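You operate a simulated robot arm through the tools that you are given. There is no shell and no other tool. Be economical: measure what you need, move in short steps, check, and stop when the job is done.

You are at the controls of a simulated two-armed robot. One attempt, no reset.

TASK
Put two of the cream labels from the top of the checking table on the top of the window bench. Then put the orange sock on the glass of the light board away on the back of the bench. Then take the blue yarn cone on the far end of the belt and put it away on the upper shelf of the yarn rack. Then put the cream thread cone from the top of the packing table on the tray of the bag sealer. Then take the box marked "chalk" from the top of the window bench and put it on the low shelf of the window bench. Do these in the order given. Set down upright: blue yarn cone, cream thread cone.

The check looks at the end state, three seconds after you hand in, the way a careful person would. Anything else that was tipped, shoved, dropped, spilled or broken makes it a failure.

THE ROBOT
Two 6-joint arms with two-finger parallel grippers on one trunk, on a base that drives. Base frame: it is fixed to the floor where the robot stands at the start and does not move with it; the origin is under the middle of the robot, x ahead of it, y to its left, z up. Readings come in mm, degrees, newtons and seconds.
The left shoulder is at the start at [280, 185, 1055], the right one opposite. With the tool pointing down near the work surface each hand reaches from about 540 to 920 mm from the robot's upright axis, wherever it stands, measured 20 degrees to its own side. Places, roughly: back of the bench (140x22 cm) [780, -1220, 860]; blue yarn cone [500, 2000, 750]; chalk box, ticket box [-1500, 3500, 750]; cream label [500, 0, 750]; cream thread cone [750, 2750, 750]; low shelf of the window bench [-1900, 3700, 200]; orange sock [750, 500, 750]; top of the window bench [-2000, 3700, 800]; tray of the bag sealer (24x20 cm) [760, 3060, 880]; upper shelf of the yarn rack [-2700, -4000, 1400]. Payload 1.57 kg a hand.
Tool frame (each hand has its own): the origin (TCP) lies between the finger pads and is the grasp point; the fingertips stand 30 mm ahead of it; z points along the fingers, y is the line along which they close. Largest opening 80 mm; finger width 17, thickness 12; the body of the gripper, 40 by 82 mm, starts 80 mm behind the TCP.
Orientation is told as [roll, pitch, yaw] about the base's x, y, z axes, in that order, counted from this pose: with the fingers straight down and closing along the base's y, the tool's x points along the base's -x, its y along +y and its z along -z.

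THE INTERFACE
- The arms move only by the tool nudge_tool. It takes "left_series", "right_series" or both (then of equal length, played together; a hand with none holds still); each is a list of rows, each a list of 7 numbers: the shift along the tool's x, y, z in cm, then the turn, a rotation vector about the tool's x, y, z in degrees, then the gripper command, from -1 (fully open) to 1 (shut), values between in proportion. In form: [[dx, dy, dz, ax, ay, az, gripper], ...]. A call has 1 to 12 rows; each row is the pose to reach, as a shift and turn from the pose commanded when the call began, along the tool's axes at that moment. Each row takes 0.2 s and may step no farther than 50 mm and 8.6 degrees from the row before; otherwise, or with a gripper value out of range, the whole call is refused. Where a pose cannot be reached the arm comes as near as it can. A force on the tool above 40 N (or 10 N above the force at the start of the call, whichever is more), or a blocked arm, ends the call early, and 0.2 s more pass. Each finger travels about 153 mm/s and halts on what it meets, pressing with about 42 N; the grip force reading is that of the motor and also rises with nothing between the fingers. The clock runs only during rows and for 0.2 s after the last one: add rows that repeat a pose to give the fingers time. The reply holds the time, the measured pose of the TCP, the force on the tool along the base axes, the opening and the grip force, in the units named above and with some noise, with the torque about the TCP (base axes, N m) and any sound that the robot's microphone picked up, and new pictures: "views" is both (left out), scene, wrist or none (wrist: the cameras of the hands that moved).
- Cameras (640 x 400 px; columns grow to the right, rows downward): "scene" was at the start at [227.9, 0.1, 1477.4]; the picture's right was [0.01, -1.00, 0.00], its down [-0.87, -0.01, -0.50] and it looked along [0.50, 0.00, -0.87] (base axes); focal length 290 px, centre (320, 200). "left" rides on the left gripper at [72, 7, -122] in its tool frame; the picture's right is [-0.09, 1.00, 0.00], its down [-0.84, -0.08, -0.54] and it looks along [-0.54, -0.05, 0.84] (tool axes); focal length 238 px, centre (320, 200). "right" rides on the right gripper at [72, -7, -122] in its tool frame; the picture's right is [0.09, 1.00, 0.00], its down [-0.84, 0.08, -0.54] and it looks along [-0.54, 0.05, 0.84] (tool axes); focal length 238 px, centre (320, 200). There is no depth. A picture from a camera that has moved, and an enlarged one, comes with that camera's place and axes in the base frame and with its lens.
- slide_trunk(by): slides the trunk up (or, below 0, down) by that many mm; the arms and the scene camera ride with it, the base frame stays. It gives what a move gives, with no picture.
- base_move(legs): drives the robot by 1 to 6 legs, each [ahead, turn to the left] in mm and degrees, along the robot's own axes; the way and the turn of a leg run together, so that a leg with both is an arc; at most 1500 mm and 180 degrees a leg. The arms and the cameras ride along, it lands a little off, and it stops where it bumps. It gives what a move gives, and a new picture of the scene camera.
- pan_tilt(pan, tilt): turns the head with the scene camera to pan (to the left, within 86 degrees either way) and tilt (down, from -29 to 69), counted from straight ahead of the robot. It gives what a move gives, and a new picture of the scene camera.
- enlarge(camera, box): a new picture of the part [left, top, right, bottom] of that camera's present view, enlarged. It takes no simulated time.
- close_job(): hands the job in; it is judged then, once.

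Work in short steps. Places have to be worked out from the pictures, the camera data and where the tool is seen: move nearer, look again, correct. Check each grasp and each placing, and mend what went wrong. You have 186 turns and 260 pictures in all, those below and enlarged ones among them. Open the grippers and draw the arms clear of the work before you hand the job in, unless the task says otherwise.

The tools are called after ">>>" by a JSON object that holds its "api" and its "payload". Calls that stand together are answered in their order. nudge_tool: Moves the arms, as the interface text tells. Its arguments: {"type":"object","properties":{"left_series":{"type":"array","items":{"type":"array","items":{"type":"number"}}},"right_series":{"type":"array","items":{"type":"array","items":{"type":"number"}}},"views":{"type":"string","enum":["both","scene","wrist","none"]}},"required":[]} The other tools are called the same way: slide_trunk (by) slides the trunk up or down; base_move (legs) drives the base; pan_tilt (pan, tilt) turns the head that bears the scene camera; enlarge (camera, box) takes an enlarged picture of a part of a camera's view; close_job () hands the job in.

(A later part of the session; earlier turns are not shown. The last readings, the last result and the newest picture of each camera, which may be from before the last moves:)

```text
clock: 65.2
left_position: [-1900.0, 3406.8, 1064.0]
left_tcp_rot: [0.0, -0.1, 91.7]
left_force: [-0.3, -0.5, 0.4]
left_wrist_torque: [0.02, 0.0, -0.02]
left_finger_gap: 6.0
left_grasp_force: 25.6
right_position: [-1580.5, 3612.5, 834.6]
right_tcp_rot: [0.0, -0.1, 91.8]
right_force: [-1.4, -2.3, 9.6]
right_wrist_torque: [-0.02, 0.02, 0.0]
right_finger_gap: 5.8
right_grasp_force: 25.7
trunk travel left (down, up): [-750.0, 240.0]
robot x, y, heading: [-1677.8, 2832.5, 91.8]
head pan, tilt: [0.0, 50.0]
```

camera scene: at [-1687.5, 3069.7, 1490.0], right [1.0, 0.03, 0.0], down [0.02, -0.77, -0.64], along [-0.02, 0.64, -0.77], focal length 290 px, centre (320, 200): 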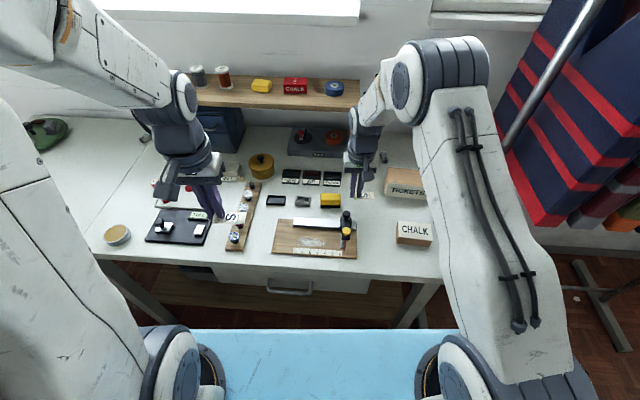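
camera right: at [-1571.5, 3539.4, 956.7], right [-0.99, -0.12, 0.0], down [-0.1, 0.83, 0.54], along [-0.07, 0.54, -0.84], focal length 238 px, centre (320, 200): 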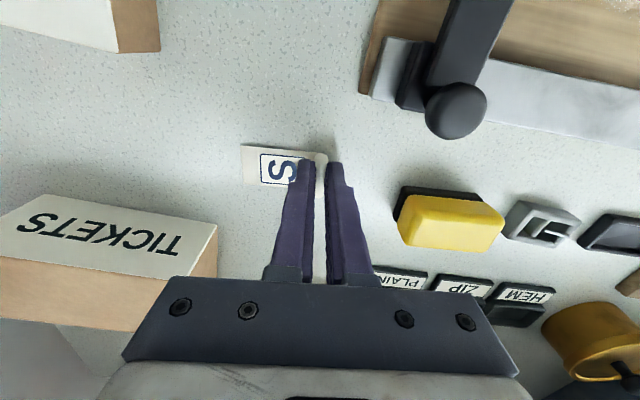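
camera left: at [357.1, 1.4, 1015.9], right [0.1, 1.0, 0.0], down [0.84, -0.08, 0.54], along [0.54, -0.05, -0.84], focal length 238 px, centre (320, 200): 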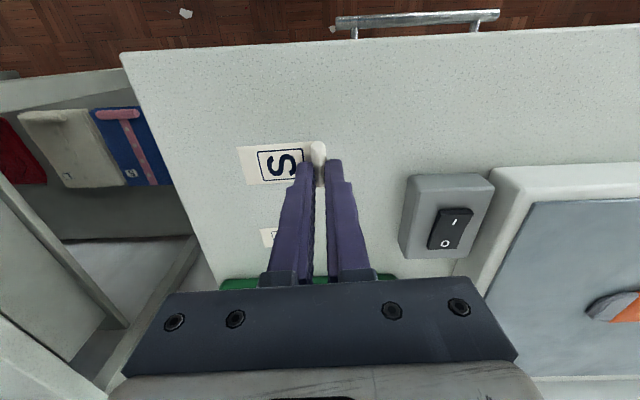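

Contact (9.6 N). Open part-way, then rise.

>>> {"api": "nudge_tool", "payload": {"right_series": [[0, 0, 0, 0, 0, 0, 0.7], [0, 0, 0, 0, 0, 0, 0.4], [0, 0, 0, 0, 0, 0, 0.4], [0, 0, -3, 0, 0, 0, 0.4], [0, 0, -6, 0, 0, 0, 0.4], [0, 0, -10, 0, 0, 0, 0.4]], "views": "wrist"}}

```text
clock: 66.6
left_position: [-1901.4, 3406.7, 1062.0]
left_tcp_rot: [0.0, -0.2, 91.8]
left_force: [-0.3, 0.3, 0.4]
left_wrist_torque: [-0.02, -0.01, 0.01]
left_finger_gap: 6.2
left_grasp_force: 25.8
right_position: [-1577.4, 3612.8, 933.7]
right_tcp_rot: [0.0, 0.1, 91.7]
right_force: [0.0, 0.0, 0.3]
right_wrist_torque: [-0.01, 0.0, -0.02]
right_finger_gap: 24.2
right_grasp_force: 0.1
trunk travel left (down, up): [-750.0, 240.0]
robot x, y, heading: [-1683.3, 2828.4, 91.5]
head pan, tilt: [0.0, 50.0]
camera right: at [-1570.0, 3540.2, 1055.0], right [-0.99, -0.12, 0.0], down [-0.1, 0.83, 0.54], along [-0.07, 0.54, -0.84], focal length 238 px, centre (320, 200)
```

right: 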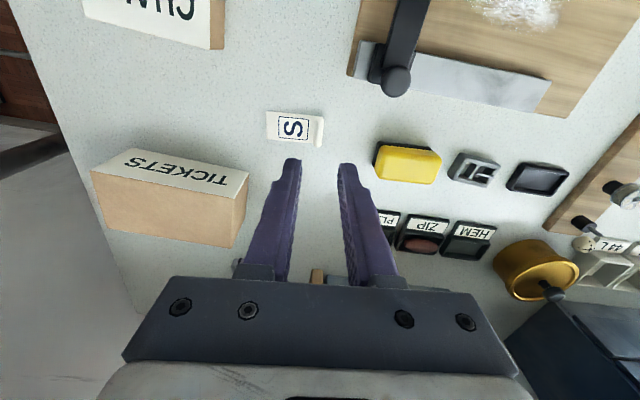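

First label placed. Retract right hand out to the right, then carry the left hand across to (-1570,3548).

>>> {"api": "nudge_tool", "payload": {"right_series": [[0, 0, -4, 0, 0, 0, 0.4], [3, -2, -7, 0, 0, 0, 0.4], [6, -5, -9, 0, 0, 0, 0], [9, -8, -11, 0, 0, 0, -0.5], [12, -11, -13, 0, 0, 0, -1], [16, -14, -14, 0, 0, 0, -1], [20, -17, -15, 0, 0, 0, -1], [22, -21, -15, 0, 0, 0, -1]], "views": "none"}}

>>> {"api": "nudge_tool", "payload": {"left_series": [[-1.2, -4, 0, 0, 0, 0, 1], [-2.4, -8, 0, 0, 0, 0, 1], [-3.6, -12, 0, 0, 0, 0, 1], [-4.8, -16, 0, 0, 0, 0, 1], [-6, -20, 0, 0, 0, 0, 1], [-7.5, -24, 1, 0, 0, 0, 1], [-9, -28, 3, 0, 0, 0, 1], [-11, -31, 6, 0, 0, 0, 1], [-13.1, -33.5, 9, 0, 0, 0, 1], [-13.1, -33.5, 13, 0, 0, 0, 1], [-13.1, -33.5, 15, 0, 0, 0, 1]]}}

```text
refused: row 6 steps farther than a row can; nothing moved
```

```text
clock: 68.8
left_position: [-1574.4, 3558.7, 968.8]
left_tcp_rot: [-1.0, -1.3, 93.2]
left_force: [0.9, -0.3, 0.5]
left_wrist_torque: [0.04, -0.01, 0.01]
left_finger_gap: 6.1
left_grasp_force: 26.0
right_position: [-1507.9, 3614.7, 928.0]
right_tcp_rot: [-0.1, 0.7, 83.8]
right_force: [-0.2, 0.3, 0.5]
right_wrist_torque: [0.0, -0.02, -0.01]
right_finger_gap: 24.2
right_grasp_force: 0.1
trunk travel left (down, up): [-750.0, 240.0]
robot x, y, heading: [-1685.3, 2833.5, 91.6]
head pan, tilt: [0.0, 50.0]
stopped in row 10 (right hand): the arm was blocked; the commanded pose is now the measured one
camera scene: at [-1687.4, 3069.3, 1490.1], right [1.0, 0.03, 0.0], down [0.02, -0.77, -0.64], along [-0.02, 0.64, -0.77], focal length 290 px, centre (320, 200)
camera left: at [-1578.0, 3484.6, 1089.9], right [-1.0, 0.04, -0.01], down [0.02, 0.83, 0.56], along [0.03, 0.56, -0.83], focal length 238 px, centre (320, 200)
```

scene: 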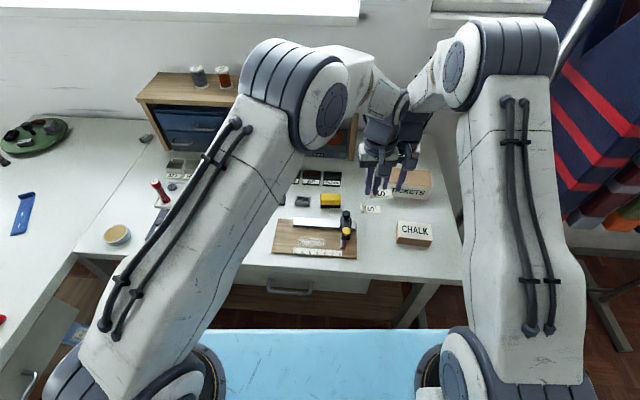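
left: 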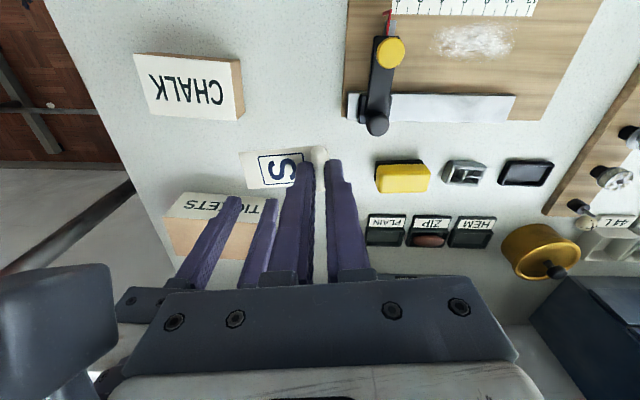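

The right retract was refused and the hands touched. Back the left hand up and away, then check.

>>> {"api": "nudge_tool", "payload": {"left_series": [[0, 3, -2, 0, 0, 0, 1], [0, 7, -4, 0, 0, 0, 1], [1, 11, -6, 0, 0, 0, 1], [2, 15, -8, 0, 0, 0, 1], [4, 19, -9, 0, 0, 0, 1]]}}

```text
clock: 70.0
left_position: [-1760.5, 3507.4, 1052.7]
left_tcp_rot: [-0.8, -1.1, 93.1]
left_force: [-0.7, 0.6, -0.1]
left_wrist_torque: [-0.01, 0.0, 0.0]
left_finger_gap: 5.9
left_grasp_force: 25.7
right_position: [-1507.4, 3613.9, 927.8]
right_tcp_rot: [-0.2, 0.6, 83.8]
right_force: [0.0, -0.9, -1.0]
right_wrist_torque: [0.04, 0.0, -0.03]
right_finger_gap: 24.0
right_grasp_force: 0.0
trunk travel left (down, up): [-750.0, 240.0]
robot x, y, heading: [-1679.4, 2832.8, 91.7]
head pan, tilt: [0.0, 50.0]
camera scene: at [-1687.2, 3069.9, 1490.0], right [1.0, 0.03, 0.0], down [0.02, -0.77, -0.64], along [-0.02, 0.64, -0.77], focal length 290 px, centre (320, 200)
camera left: at [-1765.1, 3432.9, 1173.9], right [-1.0, 0.04, -0.01], down [0.02, 0.83, 0.56], along [0.03, 0.56, -0.83], focal length 238 px, centre (320, 200)
```

scene: 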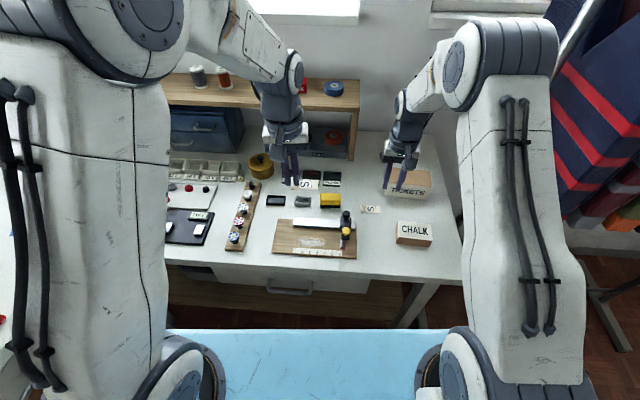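
left: 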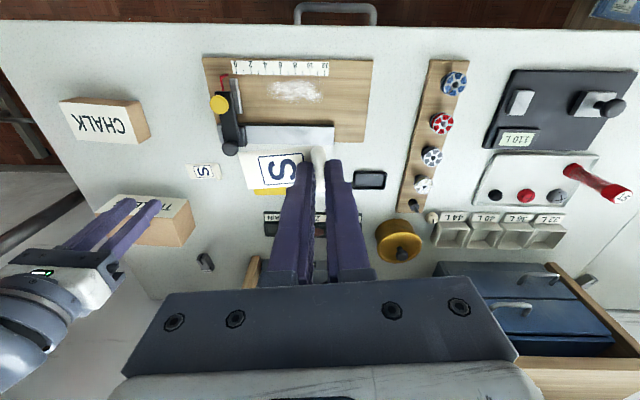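

Objects undisturbed. Retract the right hand straight up, then back.

>>> {"api": "nudge_tool", "payload": {"right_series": [[0, 0, -4, 0, 0, 0, 0.4], [1, 0, -8, 0, 0, 0, 0.4], [4, 0, -11, 0, 0, 0, 0.4], [7, -1, -13.5, 0, 0, 0, 0], [10, -2, -15.5, 0, 0, 0, -1], [14, -3.5, -16.5, 0, 0, 0, -1], [18, -5, -17, 0, 0, 0, -1], [22, -6.5, -17, 0, 0, 0, -1]], "views": "scene"}}

```text
clock: 71.8
left_position: [-1761.7, 3508.6, 1052.9]
left_tcp_rot: [-0.9, -1.0, 93.3]
left_force: [0.1, 0.2, -1.4]
left_wrist_torque: [0.0, -0.02, 0.0]
left_finger_gap: 6.0
left_grasp_force: 25.8
right_position: [-1466.7, 3388.9, 1096.4]
right_tcp_rot: [-0.2, 0.8, 83.6]
right_force: [-0.6, 0.0, -0.5]
right_wrist_torque: [-0.02, 0.04, -0.01]
right_finger_gap: 79.8
right_grasp_force: 0.0
trunk travel left (down, up): [-750.0, 240.0]
robot x, y, heading: [-1681.5, 2831.7, 91.6]
head pan, tilt: [0.0, 50.0]
camera scene: at [-1687.5, 3070.0, 1490.0], right [1.0, 0.03, 0.0], down [0.02, -0.77, -0.64], along [-0.02, 0.64, -0.77], focal length 290 px, centre (320, 200)
```

scene: 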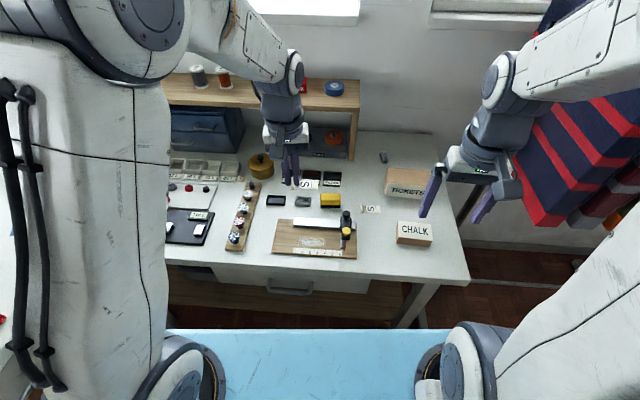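

Clear. Move left hand over (-1572,3545), right hand further right simultaneously.

>>> {"api": "nudge_tool", "payload": {"left_series": [[0, -1, 0, 0, 0, 0, 1], [0, -4, 0, 0, 0, 0, 1], [-0.5, -8, 1, 0, 0, 0, 1], [-1, -12, 2, 0, 0, 0, 1], [-2, -16, 4, 0, 0, 0, 1], [-2.6, -19.2, 7, 0, 0, 0, 1], [-2.6, -19.2, 11, 0, 0, 0, 1], [-2.6, -19.2, 14.5, 0, 0, 0, 1]], "right_series": [[0, -4, 0, 0, 0, 0, -1], [0, -8, 0, 0, 0, 0, -1], [0, -10, 0, 0, 0, 0, -1], [0, -10, 0, 0, 0, 0, -1], [0, -10, 0, 0, 0, 0, -1], [0, -10, 0, 0, 0, 0, -1], [0, -10, 0, 0, 0, 0, -1], [0, -10, 0, 0, 0, 0, -1]]}}

```text
clock: 73.5
left_position: [-1568.8, 3544.9, 910.3]
left_tcp_rot: [-0.9, -1.0, 93.2]
left_force: [0.6, 0.3, -0.3]
left_wrist_torque: [-0.02, 0.03, 0.0]
left_finger_gap: 6.3
left_grasp_force: 25.7
right_position: [-1367.5, 3381.4, 1097.3]
right_tcp_rot: [-0.2, 0.8, 83.8]
right_force: [0.3, 0.0, -0.4]
right_wrist_torque: [0.02, -0.01, 0.02]
right_finger_gap: 79.8
right_grasp_force: 0.1
trunk travel left (down, up): [-750.0, 240.0]
robot x, y, heading: [-1679.5, 2834.8, 91.7]
head pan, tilt: [0.0, 50.0]
camera scene: at [-1687.3, 3069.6, 1490.0], right [1.0, 0.03, 0.0], down [0.02, -0.77, -0.64], along [-0.02, 0.64, -0.77], focal length 290 px, centre (320, 200)
camera right: at [-1369.1, 3309.8, 1220.4], right [-1.0, 0.02, 0.0], down [0.01, 0.85, 0.53], along [0.01, 0.53, -0.85], focal length 238 px, centre (320, 200)
camera left: at [-1572.9, 3471.1, 1032.1], right [-1.0, 0.04, -0.01], down [0.02, 0.83, 0.56], along [0.03, 0.56, -0.83], focal length 238 px, centre (320, 200)
```

scene: 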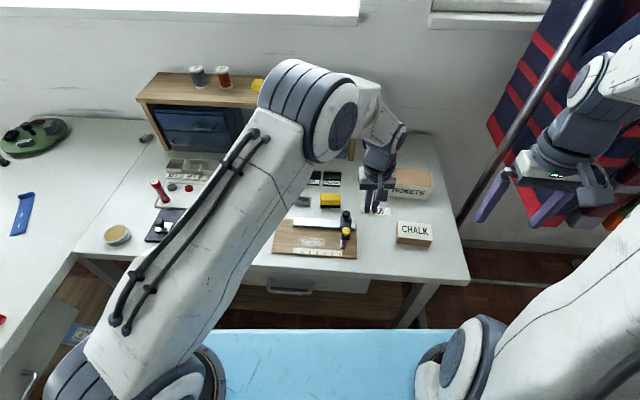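
right: 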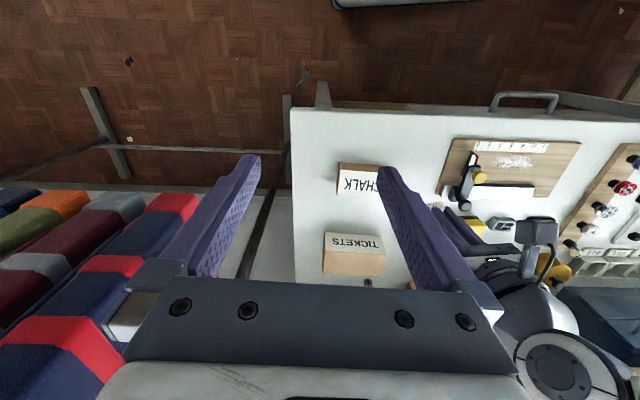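
left: 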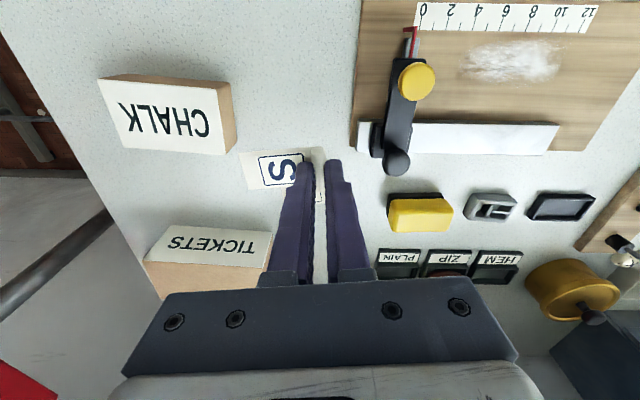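

Aligned in the gap; shift slightly (+6 x, +7 y) and descend near the surface.

>>> {"api": "nudge_tool", "payload": {"left_series": [[-0.7, -0.6, 3, 0, 0, 0, 1], [-0.7, -0.6, 6, 0, 0, 0, 1], [-0.7, -0.6, 7.2, 0, 0, 0, 1], [-0.7, -0.6, 7.5, 0, 0, 0, 1]], "views": "wrist"}}

```text
clock: 74.5
left_position: [-1563.5, 3553.0, 838.1]
left_tcp_rot: [-0.8, -1.1, 93.2]
left_force: [-0.7, -0.3, -0.1]
left_wrist_torque: [-0.02, 0.01, 0.0]
left_finger_gap: 6.0
left_grasp_force: 26.2
right_position: [-1367.2, 3380.9, 1097.1]
right_tcp_rot: [-0.2, 0.7, 83.7]
right_force: [0.4, -1.3, -0.6]
right_wrist_torque: [0.02, -0.03, 0.02]
right_finger_gap: 80.1
right_grasp_force: 0.1
trunk travel left (down, up): [-750.0, 240.0]
robot x, y, heading: [-1684.3, 2832.7, 91.5]
head pan, tilt: [0.0, 50.0]
camera left: at [-1567.5, 3478.6, 959.7], right [-1.0, 0.04, -0.01], down [0.02, 0.83, 0.56], along [0.03, 0.56, -0.83], focal length 238 px, centre (320, 200)
```

left: 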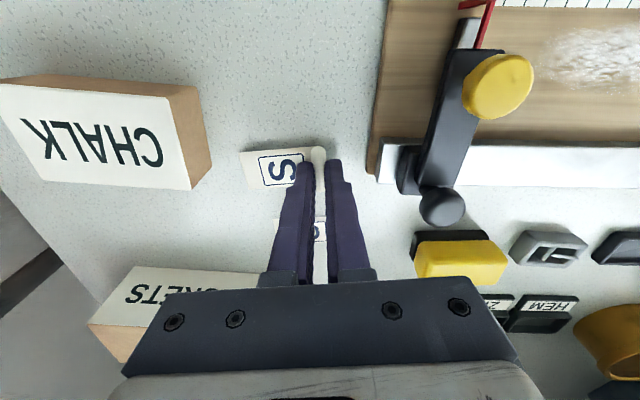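

Room is good. Lower until light contact.

>>> {"api": "nudge_tool", "payload": {"left_series": [[0, 0, 0.25, 0, 0, 0, 1], [0, 0, 0.5, 0, 0, 0, 1]], "views": "none"}}

```text
clock: 75.2
left_position: [-1564.5, 3553.1, 834.1]
left_tcp_rot: [-0.8, -1.0, 93.2]
left_force: [-0.8, -0.8, 2.5]
left_wrist_torque: [-0.02, 0.01, 0.0]
left_finger_gap: 5.9
left_grasp_force: 25.7
right_position: [-1367.8, 3380.7, 1097.2]
right_tcp_rot: [-0.1, 0.7, 83.7]
right_force: [-0.3, -0.3, 0.5]
right_wrist_torque: [-0.03, 0.01, 0.03]
right_finger_gap: 79.8
right_grasp_force: 0.0
trunk travel left (down, up): [-750.0, 240.0]
robot x, y, heading: [-1683.2, 2830.8, 91.7]
head pan, tilt: [0.0, 50.0]
```

Light contact. Open a little and rise.

>>> {"api": "nudge_tool", "payload": {"left_series": [[0, 0, 0.1, 0, 0, 0, 0.75], [0, 0, 0.1, 0, 0, 0, 0.45], [0, 0, 0.1, 0, 0, 0, 0.45], [0, 0, -3, 0, 0, 0, 0.45], [0, 0, -6, 0, 0, 0, 0.45], [0, 0, -10, 0, 0, 0, 0.45], [0, 0, -14, 0, 0, 0, 0.45]], "views": "wrist"}}

```text
clock: 76.8
left_position: [-1565.4, 3550.1, 970.7]
left_tcp_rot: [-0.8, -1.1, 93.2]
left_force: [0.0, 0.2, 0.2]
left_wrist_torque: [-0.01, 0.03, 0.02]
left_finger_gap: 22.1
left_grasp_force: 0.1
right_position: [-1368.2, 3381.8, 1097.2]
right_tcp_rot: [-0.1, 0.7, 83.6]
right_force: [0.0, 0.4, 0.1]
right_wrist_torque: [-0.05, -0.02, 0.0]
right_finger_gap: 79.8
right_grasp_force: 0.0
trunk travel left (down, up): [-750.0, 240.0]
robot x, y, heading: [-1681.3, 2833.6, 91.6]
head pan, tilt: [0.0, 50.0]
camera left: at [-1568.7, 3475.4, 1092.5], right [-1.0, 0.04, -0.01], down [0.02, 0.83, 0.56], along [0.03, 0.56, -0.83], focal length 238 px, centre (320, 200)
```

left: 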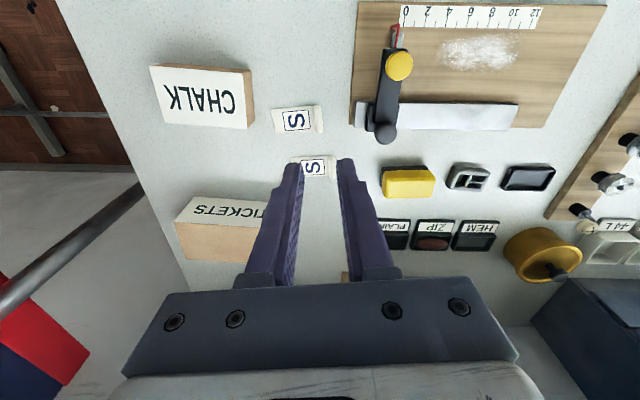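

Both labels placed. Retract left hand back to its own side and the right hand inward.

>>> {"api": "nudge_tool", "payload": {"left_series": [[0.5, 3, -2, 0, 0, 0, 0], [1, 7, -4, 0, 0, 0, -1], [2, 11, -6, 0, 0, 0, -1], [3, 15, -8, 0, 0, 0, -1], [5, 19, -9, 0, 0, 0, -1], [7, 23, -9, 0, 0, 0, -1], [9, 27, -9, 0, 0, 0, -1], [10.5, 31, -9, 0, 0, 0, -1], [12, 34, -9, 0, 0, 0, -1]], "right_series": [[0, 0, 0, 0, 0, 0, -1], [0, 0, 0, 0, 0, 0, -1], [0, 0, 0, 0, 0, 0, -1], [0, 0, 0, 0, 0, 0, -1], [0, 0, 0, 0, 0, 0, -1], [0, 1, 0, 0, 0, 0, -1], [0, 4, 0, 0, 0, 3, -1], [0, 7, 0, 0, 0, 6, -1], [0, 10, 0, 0, 0, 8, -1]], "views": "scene"}}

```text
clock: 78.8
left_position: [-1898.2, 3413.2, 1055.4]
left_tcp_rot: [-0.9, -1.1, 93.3]
left_force: [0.0, -0.7, 0.0]
left_wrist_torque: [-0.03, 0.04, 0.01]
left_finger_gap: 79.7
left_grasp_force: 0.0
right_position: [-1467.1, 3390.2, 1100.8]
right_tcp_rot: [-0.3, 0.8, 75.5]
right_force: [-0.1, -0.3, 0.1]
right_wrist_torque: [0.01, 0.01, -0.03]
right_finger_gap: 79.9
right_grasp_force: 0.0
trunk travel left (down, up): [-750.0, 240.0]
robot x, y, heading: [-1681.5, 2832.7, 91.5]
head pan, tilt: [0.0, 50.0]
camera scene: at [-1687.2, 3069.8, 1490.0], right [1.0, 0.03, 0.0], down [0.02, -0.77, -0.64], along [-0.02, 0.64, -0.77], focal length 290 px, centre (320, 200)
```

scene: 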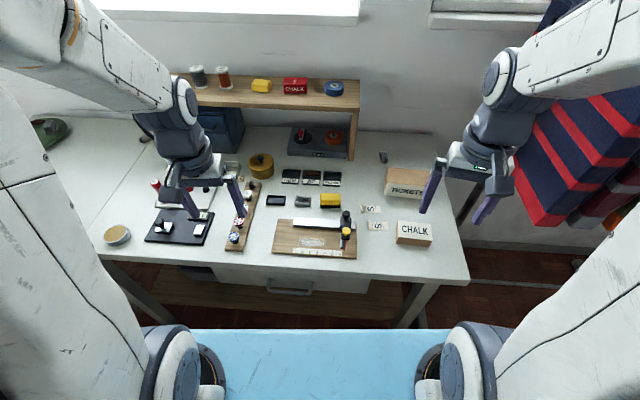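

Both labels verified on the bench. Next the sock: turn right to face +x and drive back to the aisle.

>>> {"api": "base_move", "payload": {"legs": [[0, -91.5], [1450, 0]]}}

```text
clock: 89.9
left_position: [359.1, 3079.0, 1054.1]
left_tcp_rot: [-0.9, -1.1, 3.1]
left_force: [0.1, 0.4, 0.2]
left_wrist_torque: [0.01, 0.03, -0.02]
left_finger_gap: 80.0
left_grasp_force: 0.1
right_position: [337.0, 2647.4, 1100.1]
right_tcp_rot: [-0.4, 0.7, -14.4]
right_force: [0.0, -0.5, -0.2]
right_wrist_torque: [-0.05, -0.02, -0.03]
right_finger_gap: 80.0
right_grasp_force: 0.0
trunk travel left (down, up): [-750.0, 240.0]
robot x, y, heading: [-225.4, 2860.6, 1.6]
head pan, tilt: [0.0, 50.0]
camera scene: at [17.4, 2869.0, 1490.0], right [0.03, -1.0, 0.0], down [-0.77, -0.02, -0.64], along [0.64, 0.02, -0.77], focal length 290 px, centre (320, 200)
```

scene: 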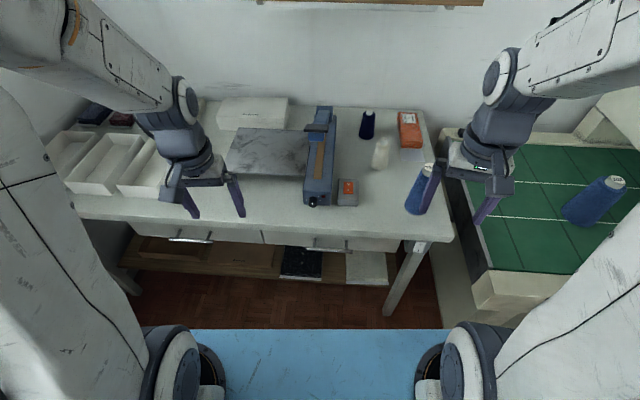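

Good view of the packing table. Now turn right and drive down the aisle to y≈350.

>>> {"api": "base_move", "payload": {"legs": [[0, -91.6], [1450, 0], [1050, 0]]}}

```text
clock: 106.2
left_position: [155.5, -246.0, 1055.1]
left_tcp_rot: [-0.8, -1.1, -84.0]
left_force: [0.0, 0.2, 0.2]
left_wrist_torque: [0.01, 0.0, 0.0]
left_finger_gap: 80.1
left_grasp_force: 0.1
right_position: [-277.0, -245.3, 1099.7]
right_tcp_rot: [-0.3, 0.8, -101.4]
right_force: [0.6, -0.5, -0.7]
right_wrist_torque: [0.01, -0.01, 0.0]
right_finger_gap: 80.0
right_grasp_force: 0.1
trunk travel left (down, up): [-750.0, 240.0]
robot x, y, heading: [-90.0, 318.3, -85.5]
head pan, tilt: [0.0, 50.0]
camera scene: at [-70.3, 84.4, 1490.0], right [-1.0, -0.08, 0.0], down [-0.06, 0.76, -0.64], along [0.05, -0.64, -0.77], focal length 290 px, centre (320, 200)
```

scene: 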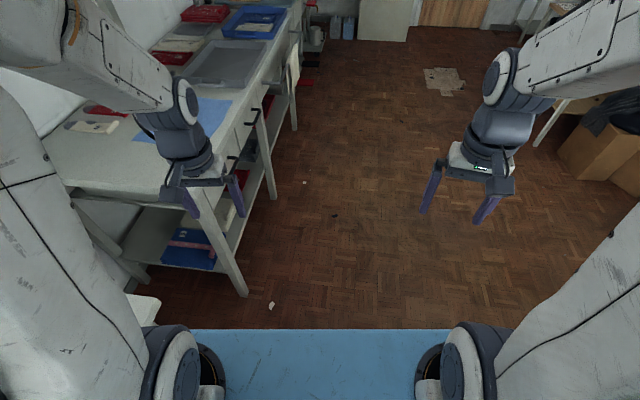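

Turn left to face the light board.

>>> {"api": "base_move", "payload": {"legs": [[0, 85.5]]}}

```text
clock: 110.2
left_position: [495.6, 518.3, 1054.9]
left_tcp_rot: [-0.8, -1.2, 1.4]
left_force: [-0.6, 0.3, -0.3]
left_wrist_torque: [0.01, 0.02, -0.01]
left_finger_gap: 80.0
left_grasp_force: 0.1
right_position: [460.3, 87.6, 1099.5]
right_tcp_rot: [-0.3, 0.7, -16.2]
right_force: [0.0, -0.3, 0.4]
right_wrist_torque: [-0.04, 0.0, 0.02]
right_finger_gap: 79.9
right_grasp_force: 0.0
trunk travel left (down, up): [-750.0, 240.0]
robot x, y, heading: [-86.5, 323.2, -0.2]
head pan, tilt: [0.0, 50.0]
camera scene: at [148.2, 319.6, 1490.0], right [0.0, -1.0, 0.0], down [-0.77, 0.0, -0.64], along [0.64, 0.0, -0.77], focal length 290 px, centre (320, 200)
```

scene: 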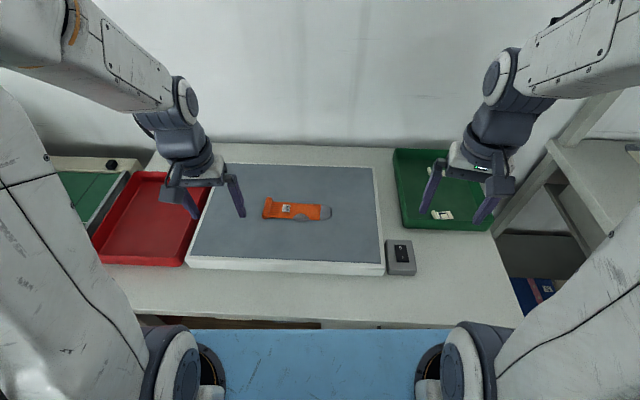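

Sock at ≈(644,384), lying along y, about 196 mm long. Move the left hand above its middle and rotate the wrist so the fingers will close across its width.

>>> {"api": "nudge_tool", "payload": {"left_series": [[-1.4, -1.1, 1, 0, 0, 8.3, -1], [-2.8, -2.2, 2, 0, 0, 16.6, -1], [-4.2, -3.3, 3, 0, 0, 24.9, -1], [-5.6, -4.4, 4, 0, 0, 33.2, -1], [-7, -5.5, 5, 0, 0, 41.5, -1], [-8.4, -6.6, 6, 0, 0, 49.8, -1], [-9.8, -7.7, 7, 0, 0, 58.1, -1], [-11.2, -8.8, 8, 0, 0, 66.4, -1], [-12.6, -9.9, 9, 0, 0, 74.7, -1], [-14, -11, 10, 0, 0, 83, -1], [-15, -12, 10, 0, 0, 91.4, -1]]}}

```text
clock: 112.6
left_position: [650.7, 403.1, 960.2]
left_tcp_rot: [1.1, -0.9, -90.2]
left_force: [-0.3, -0.3, -0.4]
left_wrist_torque: [0.01, -0.01, -0.05]
left_finger_gap: 80.2
left_grasp_force: 0.0
right_position: [459.4, 88.0, 1099.4]
right_tcp_rot: [-0.3, 0.7, -16.1]
right_force: [0.1, 0.2, -0.3]
right_wrist_torque: [0.0, 0.04, 0.0]
right_finger_gap: 80.3
right_grasp_force: 0.1
trunk travel left (down, up): [-750.0, 240.0]
robot x, y, heading: [-86.6, 323.7, 0.0]
head pan, tilt: [0.0, 50.0]
camera scene: at [148.2, 319.7, 1490.0], right [0.0, -1.0, 0.0], down [-0.77, 0.0, -0.64], along [0.64, 0.0, -0.77], focal length 290 px, centre (320, 200)
camera left: at [655.4, 476.5, 1081.7], right [1.0, -0.09, 0.02], down [-0.09, -0.83, 0.55], along [-0.04, -0.55, -0.83], focal length 238 px, centre (320, 200)
```

scene: 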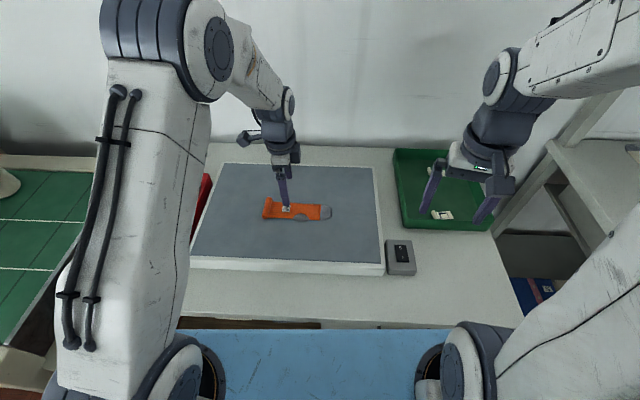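
left: 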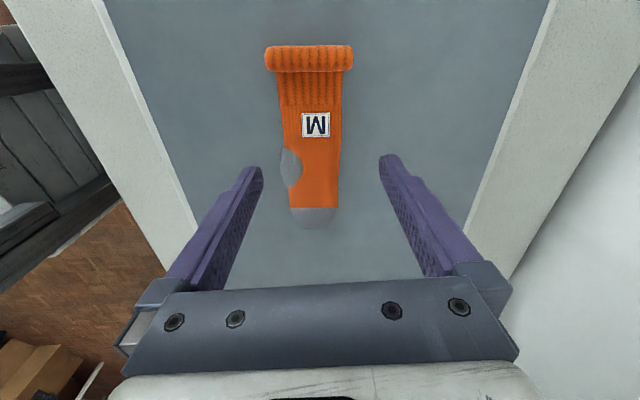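

Sock leg ≈58 mm wide centred near (645,410). Align and descend to look closer.

>>> {"api": "nudge_tool", "payload": {"left_series": [[0.2, -0.3, 3, 0, 0, 0, -1], [0.3, -0.5, 6, 0, 0, 0, -1], [0.3, -0.5, 7, 0, 0, 0, -1]], "views": "wrist"}}

```text
clock: 113.4
left_position: [647.6, 404.4, 889.8]
left_tcp_rot: [1.2, -0.9, -90.1]
left_force: [0.3, 0.1, -0.4]
left_wrist_torque: [-0.02, 0.0, -0.03]
left_finger_gap: 79.9
left_grasp_force: 0.0
right_position: [460.0, 87.7, 1100.0]
right_tcp_rot: [-0.3, 0.7, -16.1]
right_force: [0.8, -1.2, 0.8]
right_wrist_torque: [0.02, -0.02, 0.0]
right_finger_gap: 79.9
right_grasp_force: 0.0
trunk travel left (down, up): [-750.0, 240.0]
robot x, y, heading: [-89.8, 317.6, -0.3]
head pan, tilt: [0.0, 50.0]
camera left: at [651.4, 478.6, 1011.9], right [1.0, -0.09, 0.02], down [-0.09, -0.83, 0.55], along [-0.03, -0.55, -0.83], focal length 238 px, centre (320, 200)
```

left: 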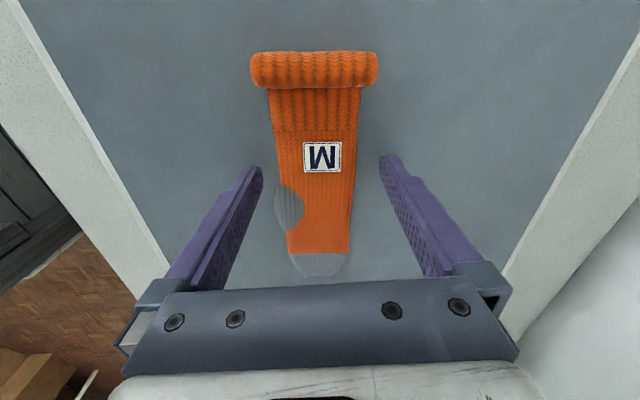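

Centred. Descend ~15 mm more.

>>> {"api": "nudge_tool", "payload": {"left_series": [[0, -0.2, 0.8, 0, 0, 0, -1], [0, -0.2, 1.5, 0, 0, 0, -1]], "views": "wrist"}}

```text
clock: 114.1
left_position: [646.0, 404.8, 881.7]
left_tcp_rot: [1.3, -0.8, -90.1]
left_force: [-6.5, 0.1, 21.7]
left_wrist_torque: [0.2, 1.25, 0.0]
left_finger_gap: 80.1
left_grasp_force: 0.1
right_position: [459.4, 87.3, 1100.8]
right_tcp_rot: [-0.3, 0.6, -16.1]
right_force: [-0.9, 0.6, 0.5]
right_wrist_torque: [-0.02, -0.01, 0.0]
right_finger_gap: 79.8
right_grasp_force: 0.2
trunk travel left (down, up): [-750.0, 240.0]
robot x, y, heading: [-88.7, 323.0, -0.2]
head pan, tilt: [0.0, 50.0]
stopped in row 2 (left hand): the force on the tool passed its limit at 44 N (the readings are from after the stop); the commanded pose is now the measured one
camera left: at [650.0, 478.7, 1003.0], right [1.0, -0.09, 0.02], down [-0.09, -0.83, 0.55], along [-0.03, -0.55, -0.83], focal length 238 px, centre (320, 200)
```

left: 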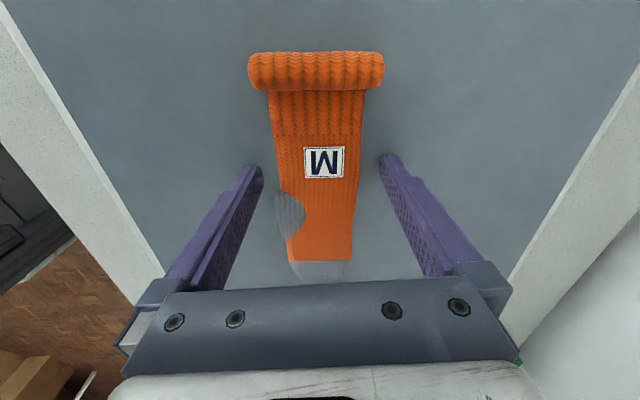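

Touched glass at tip z≈851. Rise 2 mm, close and lift.

>>> {"api": "nudge_tool", "payload": {"left_series": [[0, 0, -0.25, 0, 0, 0, -1], [0, 0, -0.25, 0, 0, 0, 1], [0, 0, -0.25, 0, 0, 0, 1], [0, 0, -0.25, 0, 0, 0, 1], [0, 0, -3, 0, 0, 0, 1], [0, 0, -7, 0, 0, 0, 1]], "views": "wrist"}}

```text
clock: 115.5
left_position: [647.1, 407.5, 948.4]
left_tcp_rot: [1.3, -1.0, -90.2]
left_force: [0.5, 0.4, -0.5]
left_wrist_torque: [-0.01, 0.01, 0.03]
left_finger_gap: 69.3
left_grasp_force: 42.0
right_position: [459.9, 87.0, 1099.5]
right_tcp_rot: [-0.3, 0.7, -16.2]
right_force: [0.0, -0.2, 0.0]
right_wrist_torque: [-0.01, 0.0, 0.03]
right_finger_gap: 79.9
right_grasp_force: 0.1
trunk travel left (down, up): [-750.0, 240.0]
robot x, y, heading: [-91.8, 321.8, -0.4]
head pan, tilt: [0.0, 50.0]
camera left: at [651.0, 480.9, 1069.8], right [1.0, -0.09, 0.02], down [-0.09, -0.83, 0.55], along [-0.03, -0.55, -0.83], focal length 238 px, centre (320, 200)
```

left: 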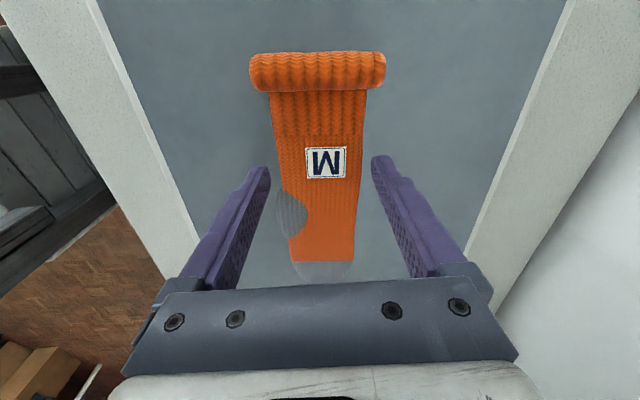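

Sock held. Lift, pull back and rotate the wrist back; straighten the right hand.

>>> {"api": "nudge_tool", "payload": {"left_series": [[0, 0, -3, 0, 0, 0, 1], [0, 0, -6, 0, 0, -8, 1], [0.5, -1.5, -8, 0, 0, -16, 1], [1, -3, -10, 0, 0, -24, 1], [2, -4.5, -10, 0, 0, -32, 1], [3, -6, -10, 0, 0, -40, 1], [4, -7.5, -10, 0, 0, -48, 1], [5, -9, -10, 0, 0, -56, 1], [6, -10.5, -10, 0, 0, -64, 1], [6, -12, -10, 0, 0, -72, 1], [6, -12, -10, 0, 0, -80, 1], [6, -12, -10, 0, 0, -88, 1]], "right_series": [[0, 0, 0, 0, 0, -2, -1], [0, 0, 0, 0, 0, -4, -1], [0, 0, 0, 0, 0, -6, -1], [0, 0, 0, 0, 0, -8, -1], [0, 0, 0, 0, 0, -10, -1], [0, 0, 0, 0, 0, -12, -1], [0, 0, 0, 0, 0, -14, -1], [0, 0, 0, 0, 0, -16, -1], [0, 0, 0, 0, 0, -16, -1], [0, 0, 0, 0, 0, -16, -1], [0, 0, 0, 0, 0, -16, -1], [0, 0, 0, 0, 0, -16, -1]], "views": "scene"}}

```text
clock: 118.1
left_position: [522.8, 468.0, 1044.3]
left_tcp_rot: [-0.9, -1.5, -1.9]
left_force: [-0.8, 0.9, -0.9]
left_wrist_torque: [0.02, 0.02, 0.01]
left_finger_gap: 69.3
left_grasp_force: 42.0
right_position: [460.5, 88.1, 1099.5]
right_tcp_rot: [-0.1, 0.7, 0.0]
right_force: [0.3, 0.2, 0.5]
right_wrist_torque: [-0.01, 0.05, 0.04]
right_finger_gap: 80.0
right_grasp_force: 0.0
trunk travel left (down, up): [-750.0, 240.0]
robot x, y, heading: [-90.0, 324.1, -0.4]
head pan, tilt: [0.0, 50.0]
camera scene: at [148.1, 319.8, 1490.0], right [0.0, -1.0, 0.0], down [-0.77, 0.0, -0.64], along [0.64, 0.0, -0.77], focal length 290 px, centre (320, 200)
```

scene: 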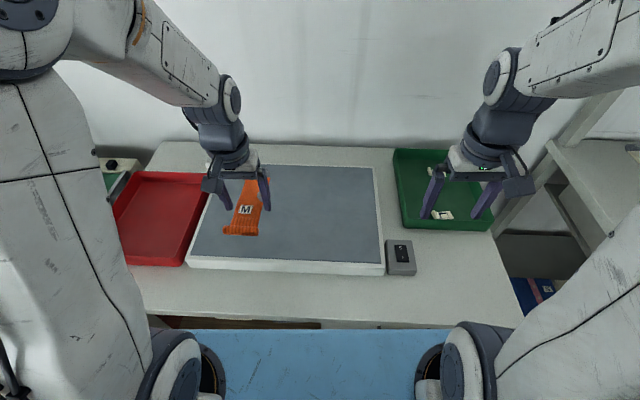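

Drive to the sock bench: right, ahead 1200, left to face it.

>>> {"api": "base_move", "payload": {"legs": [[0, -91], [1200, 0], [0, 90]]}}

>>> {"api": "pan_tilt", "payload": {"pan": 0, "tilt": 40}}

```text
clock: 132.0
left_position: [521.1, -772.2, 1045.4]
left_tcp_rot: [-1.0, -1.3, -2.4]
left_force: [0.2, 0.2, -0.9]
left_wrist_torque: [-0.03, 0.02, 0.0]
left_finger_gap: 68.5
left_grasp_force: 42.2
right_position: [454.2, -1150.8, 1101.2]
right_tcp_rot: [0.0, 0.7, -0.5]
right_force: [-0.2, 0.2, 0.1]
right_wrist_torque: [-0.01, 0.03, 0.0]
right_finger_gap: 80.1
right_grasp_force: 0.1
trunk travel left (down, up): [-750.0, 240.0]
robot x, y, heading: [-94.9, -912.7, -0.8]
head pan, tilt: [0.0, 50.0]
camera scene: at [144.9, -916.2, 1490.0], right [-0.01, -1.0, 0.0], down [-0.77, 0.01, -0.64], along [0.64, -0.01, -0.77], focal length 290 px, centre (320, 200)
```

scene: 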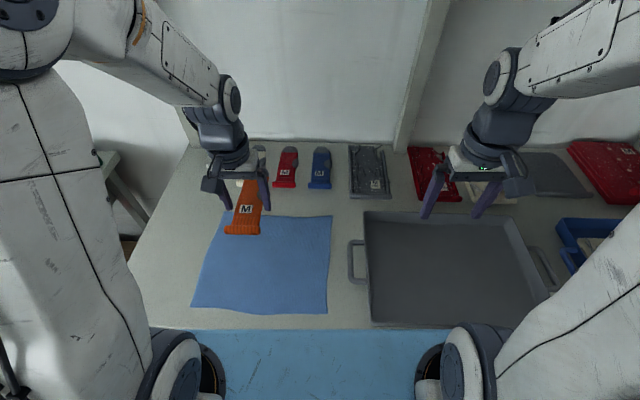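

```text
clock: 132.7
left_position: [521.9, -771.4, 1044.9]
left_tcp_rot: [-0.9, -1.3, -2.4]
left_force: [-0.3, -1.1, -0.8]
left_wrist_torque: [0.02, -0.02, 0.03]
left_finger_gap: 68.8
left_grasp_force: 42.4
right_position: [454.7, -1150.3, 1100.5]
right_tcp_rot: [-0.1, 0.7, -0.5]
right_force: [-0.2, -0.1, 0.4]
right_wrist_torque: [-0.01, 0.0, -0.01]
right_finger_gap: 80.0
right_grasp_force: 0.2
trunk travel left (down, up): [-750.0, 240.0]
robot x, y, heading: [-92.5, -911.7, -0.7]
head pan, tilt: [0.0, 40.0]
camera scene: at [152.9, -916.2, 1504.1], right [-0.01, -1.0, 0.0], down [-0.64, 0.01, -0.77], along [0.77, -0.01, -0.64], focal length 290 px, centre (320, 200)
```

scene: 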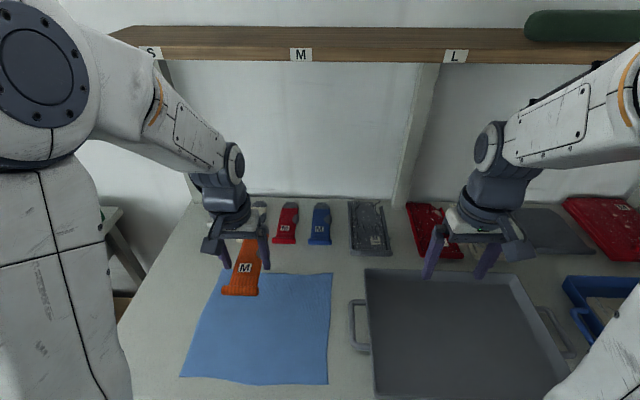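

Enlarge the row of socks at the bench back to read labels and free space.

>>> {"api": "enlarge", "payload": {"camera": "scene", "box": [180, 180, 420, 300]}}

>>> {"api": "enlarge", "payload": {"camera": "scene", "box": [380, 170, 640, 330]}}

```text
2.67 times, centred on (300, 240) of scene
camera zoom: at [152.9, -916.2, 1504.1], right [-0.01, -1.0, 0.0], down [-0.64, 0.01, -0.77], along [0.77, -0.01, -0.64], focal length 774 px, centre (373, 93)
```

zoom: 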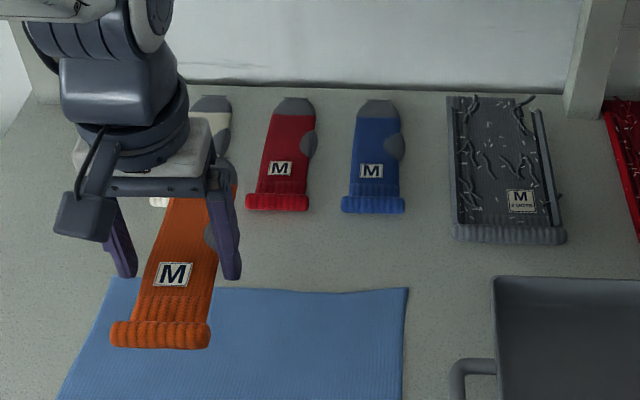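

```text
2.46 times, centred on (510, 250) of scene
camera zoom: at [152.9, -916.2, 1504.1], right [-0.01, -1.0, 0.0], down [-0.64, 0.01, -0.77], along [0.77, -0.01, -0.64], focal length 715 px, centre (-148, 77)
```

zoom: 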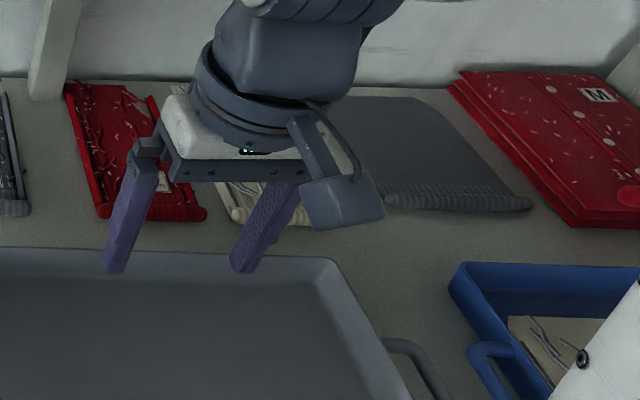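

All three socks here are M too; there's free space left of the cream sock at about y=-585, x=780. I'll shift the base left ~140 mm and forward ~80 mm.

>>> {"api": "base_move", "payload": {"legs": [[0, 91], [150, 0], [0, -90.5], [80, 0]]}}

```text
clock: 142.4
left_position: [606.1, -625.0, 1044.5]
left_tcp_rot: [-0.9, -1.3, -2.6]
left_force: [0.7, 0.2, 0.0]
left_wrist_torque: [-0.03, 0.0, -0.01]
left_finger_gap: 68.5
left_grasp_force: 41.8
right_position: [539.5, -1002.7, 1101.9]
right_tcp_rot: [-0.1, 0.7, -0.7]
right_force: [-0.3, -1.1, 0.9]
right_wrist_torque: [-0.02, -0.01, -0.03]
right_finger_gap: 79.9
right_grasp_force: 0.0
trunk travel left (down, up): [-750.0, 240.0]
robot x, y, heading: [-8.5, -763.0, -0.3]
head pan, tilt: [0.0, 40.0]
camera scene: at [238.0, -767.4, 1504.3], right [-0.01, -1.0, 0.0], down [-0.64, 0.01, -0.77], along [0.77, -0.01, -0.64], focal length 290 px, centre (320, 200)
```

scene: 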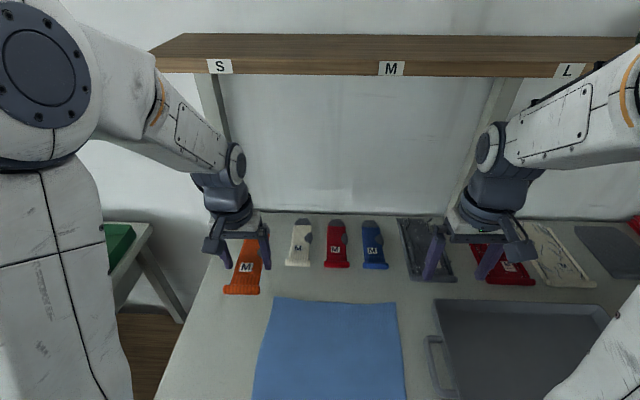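

Bench top z≈860; free slot centred at y≈-582. Move the left hand to (778,-582), then lower to just above.

>>> {"api": "nudge_tool", "payload": {"left_series": [[-3.5, 1, 0, 0, 0, 0, 1], [-7, 2, 0, -1, 1, -1, 1], [-10.5, 3, 0, -1.9, 2, -2, 1], [-14, 4, 0, -1.9, 2.8, -2.6, 1], [-17, 5, 1, -1.9, 2.8, -2.6, 1], [-17, 5, 5, -1.9, 2.8, -2.6, 1], [-17, 5, 9, -1.9, 2.8, -2.6, 1], [-17, 5, 12, -1.9, 2.8, -2.6, 1]]}}

```text
clock: 144.2
left_position: [780.6, -585.1, 930.2]
left_tcp_rot: [1.0, 1.4, 0.0]
left_force: [-0.2, 0.2, 0.3]
left_wrist_torque: [-0.02, 0.02, 0.01]
left_finger_gap: 68.5
left_grasp_force: 42.2
right_position: [539.2, -1004.1, 1100.6]
right_tcp_rot: [-0.2, 0.7, -0.6]
right_force: [-0.5, 0.7, -0.3]
right_wrist_torque: [0.0, 0.01, -0.01]
right_finger_gap: 80.1
right_grasp_force: 0.0
trunk travel left (down, up): [-750.0, 240.0]
robot x, y, heading: [-12.2, -765.9, -0.6]
head pan, tilt: [0.0, 40.0]
camera scene: at [238.6, -767.6, 1504.2], right [-0.01, -1.0, 0.0], down [-0.64, 0.01, -0.77], along [0.77, -0.01, -0.64], focal length 290 px, centre (320, 200)
camera left: at [712.6, -579.7, 1055.7], right [0.09, 1.0, 0.02], down [0.85, -0.09, 0.52], along [0.52, -0.03, -0.85], focal length 238 px, centre (320, 200)
```

scene: 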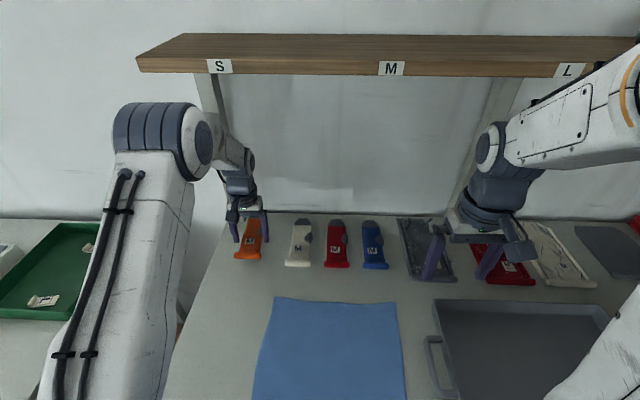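
left: 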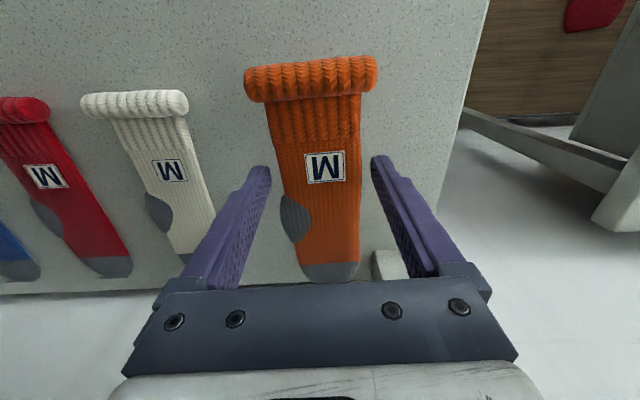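

Good slot. Lower close to the surface.

>>> {"api": "nudge_tool", "payload": {"left_series": [[0, -0.5, 1.5, 0, 0, 0, 1], [0, -0.5, 3, 0, 0, 0, 1], [0, -0.5, 3.5, 0, 0, 0, 1]], "views": "none"}}

```text
clock: 145.0
left_position: [780.9, -589.3, 896.0]
left_tcp_rot: [1.0, 1.4, 0.0]
left_force: [-0.1, 0.5, 2.0]
left_wrist_torque: [-0.13, -0.28, -0.09]
left_finger_gap: 68.5
left_grasp_force: 42.5
right_position: [539.9, -1001.8, 1101.5]
right_tcp_rot: [-0.2, 0.7, -0.6]
right_force: [0.3, -0.5, -0.2]
right_wrist_torque: [-0.02, -0.01, 0.0]
right_finger_gap: 80.2
right_grasp_force: 0.2
trunk travel left (down, up): [-750.0, 240.0]
robot x, y, heading: [-8.7, -762.1, -0.4]
head pan, tilt: [0.0, 40.0]
```

Contact starting. Down 2–3 mm more.

>>> {"api": "nudge_tool", "payload": {"left_series": [[0, 0, 0.15, 0, 0, 0, 1], [0, 0, 0.25, 0, 0, 0, 1]], "views": "wrist"}}

```text
clock: 145.6
left_position: [781.6, -589.5, 893.9]
left_tcp_rot: [1.0, 1.1, 0.0]
left_force: [0.4, 0.6, 10.4]
left_wrist_torque: [-0.34, -1.34, 0.04]
left_finger_gap: 68.5
left_grasp_force: 42.2
right_position: [540.2, -1002.9, 1101.0]
right_tcp_rot: [-0.1, 0.8, -0.6]
right_force: [-0.7, 0.2, -0.2]
right_wrist_torque: [0.0, 0.01, -0.02]
right_finger_gap: 79.9
right_grasp_force: 0.0
trunk travel left (down, up): [-750.0, 240.0]
robot x, y, heading: [-8.4, -762.3, -0.4]
head pan, tilt: [0.0, 40.0]
camera left: at [712.3, -584.2, 1018.4], right [0.09, 1.0, 0.02], down [0.85, -0.09, 0.52], along [0.52, -0.03, -0.85], focal length 238 px, centre (320, 200)
```

left: 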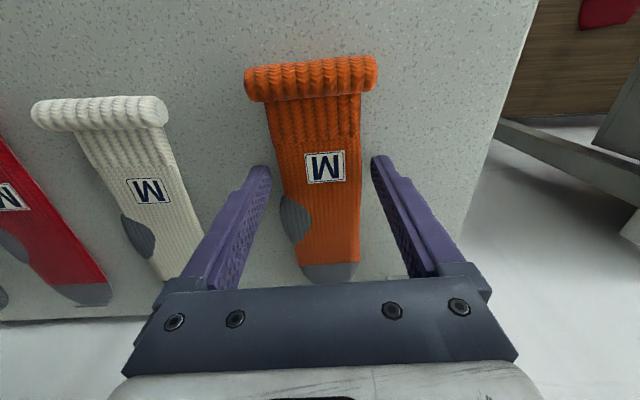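

Release and rise.

>>> {"api": "nudge_tool", "payload": {"left_series": [[0, 0, 0, 0, 0, 0, -0.9], [0, 0, 0, 0, 0, 0, -1], [0, 0, -3, 0, 0, 0, -1], [0, 0, -7, 0, 0, 0, -1], [0, 0, -11, 0, 0, 0, -1], [3, 0, -14, 0, 0, 0, -1], [7, 0, -16, 0, 0, 0, -1], [11, 0, -16, 0, 0, 0, -1], [15, 0, -16, 0, 0, 0, -1]]}}

```text
clock: 147.6
left_position: [635.5, -590.8, 1052.6]
left_tcp_rot: [1.0, 1.5, 0.0]
left_force: [0.3, 0.0, 0.3]
left_wrist_torque: [0.01, 0.03, -0.02]
left_finger_gap: 80.1
left_grasp_force: 0.1
right_position: [540.3, -1003.2, 1099.4]
right_tcp_rot: [-0.1, 0.8, -0.6]
right_force: [-0.2, -0.6, -0.1]
right_wrist_torque: [0.02, -0.01, 0.02]
right_finger_gap: 80.0
right_grasp_force: 0.0
trunk travel left (down, up): [-750.0, 240.0]
robot x, y, heading: [-8.5, -762.2, -0.7]
head pan, tilt: [0.0, 40.0]
camera scene: at [238.9, -767.6, 1504.1], right [-0.01, -1.0, 0.0], down [-0.64, 0.01, -0.77], along [0.77, -0.01, -0.64], focal length 290 px, centre (320, 200)
camera left: at [567.0, -585.3, 1177.6], right [0.09, 1.0, 0.02], down [0.85, -0.09, 0.52], along [0.52, -0.03, -0.85], focal length 238 px, centre (320, 200)
```

scene: 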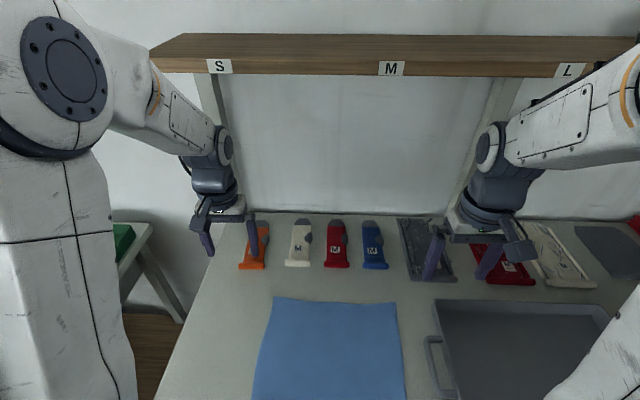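
left: 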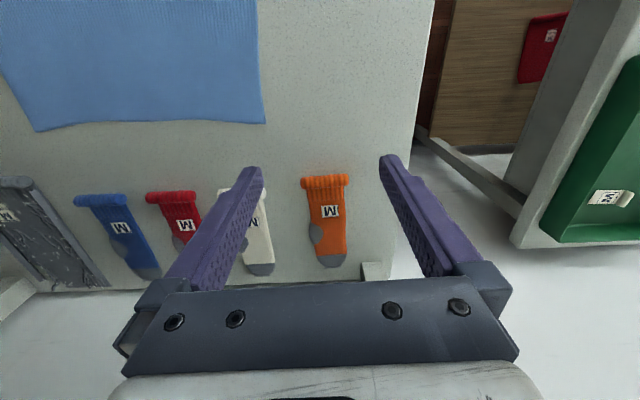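

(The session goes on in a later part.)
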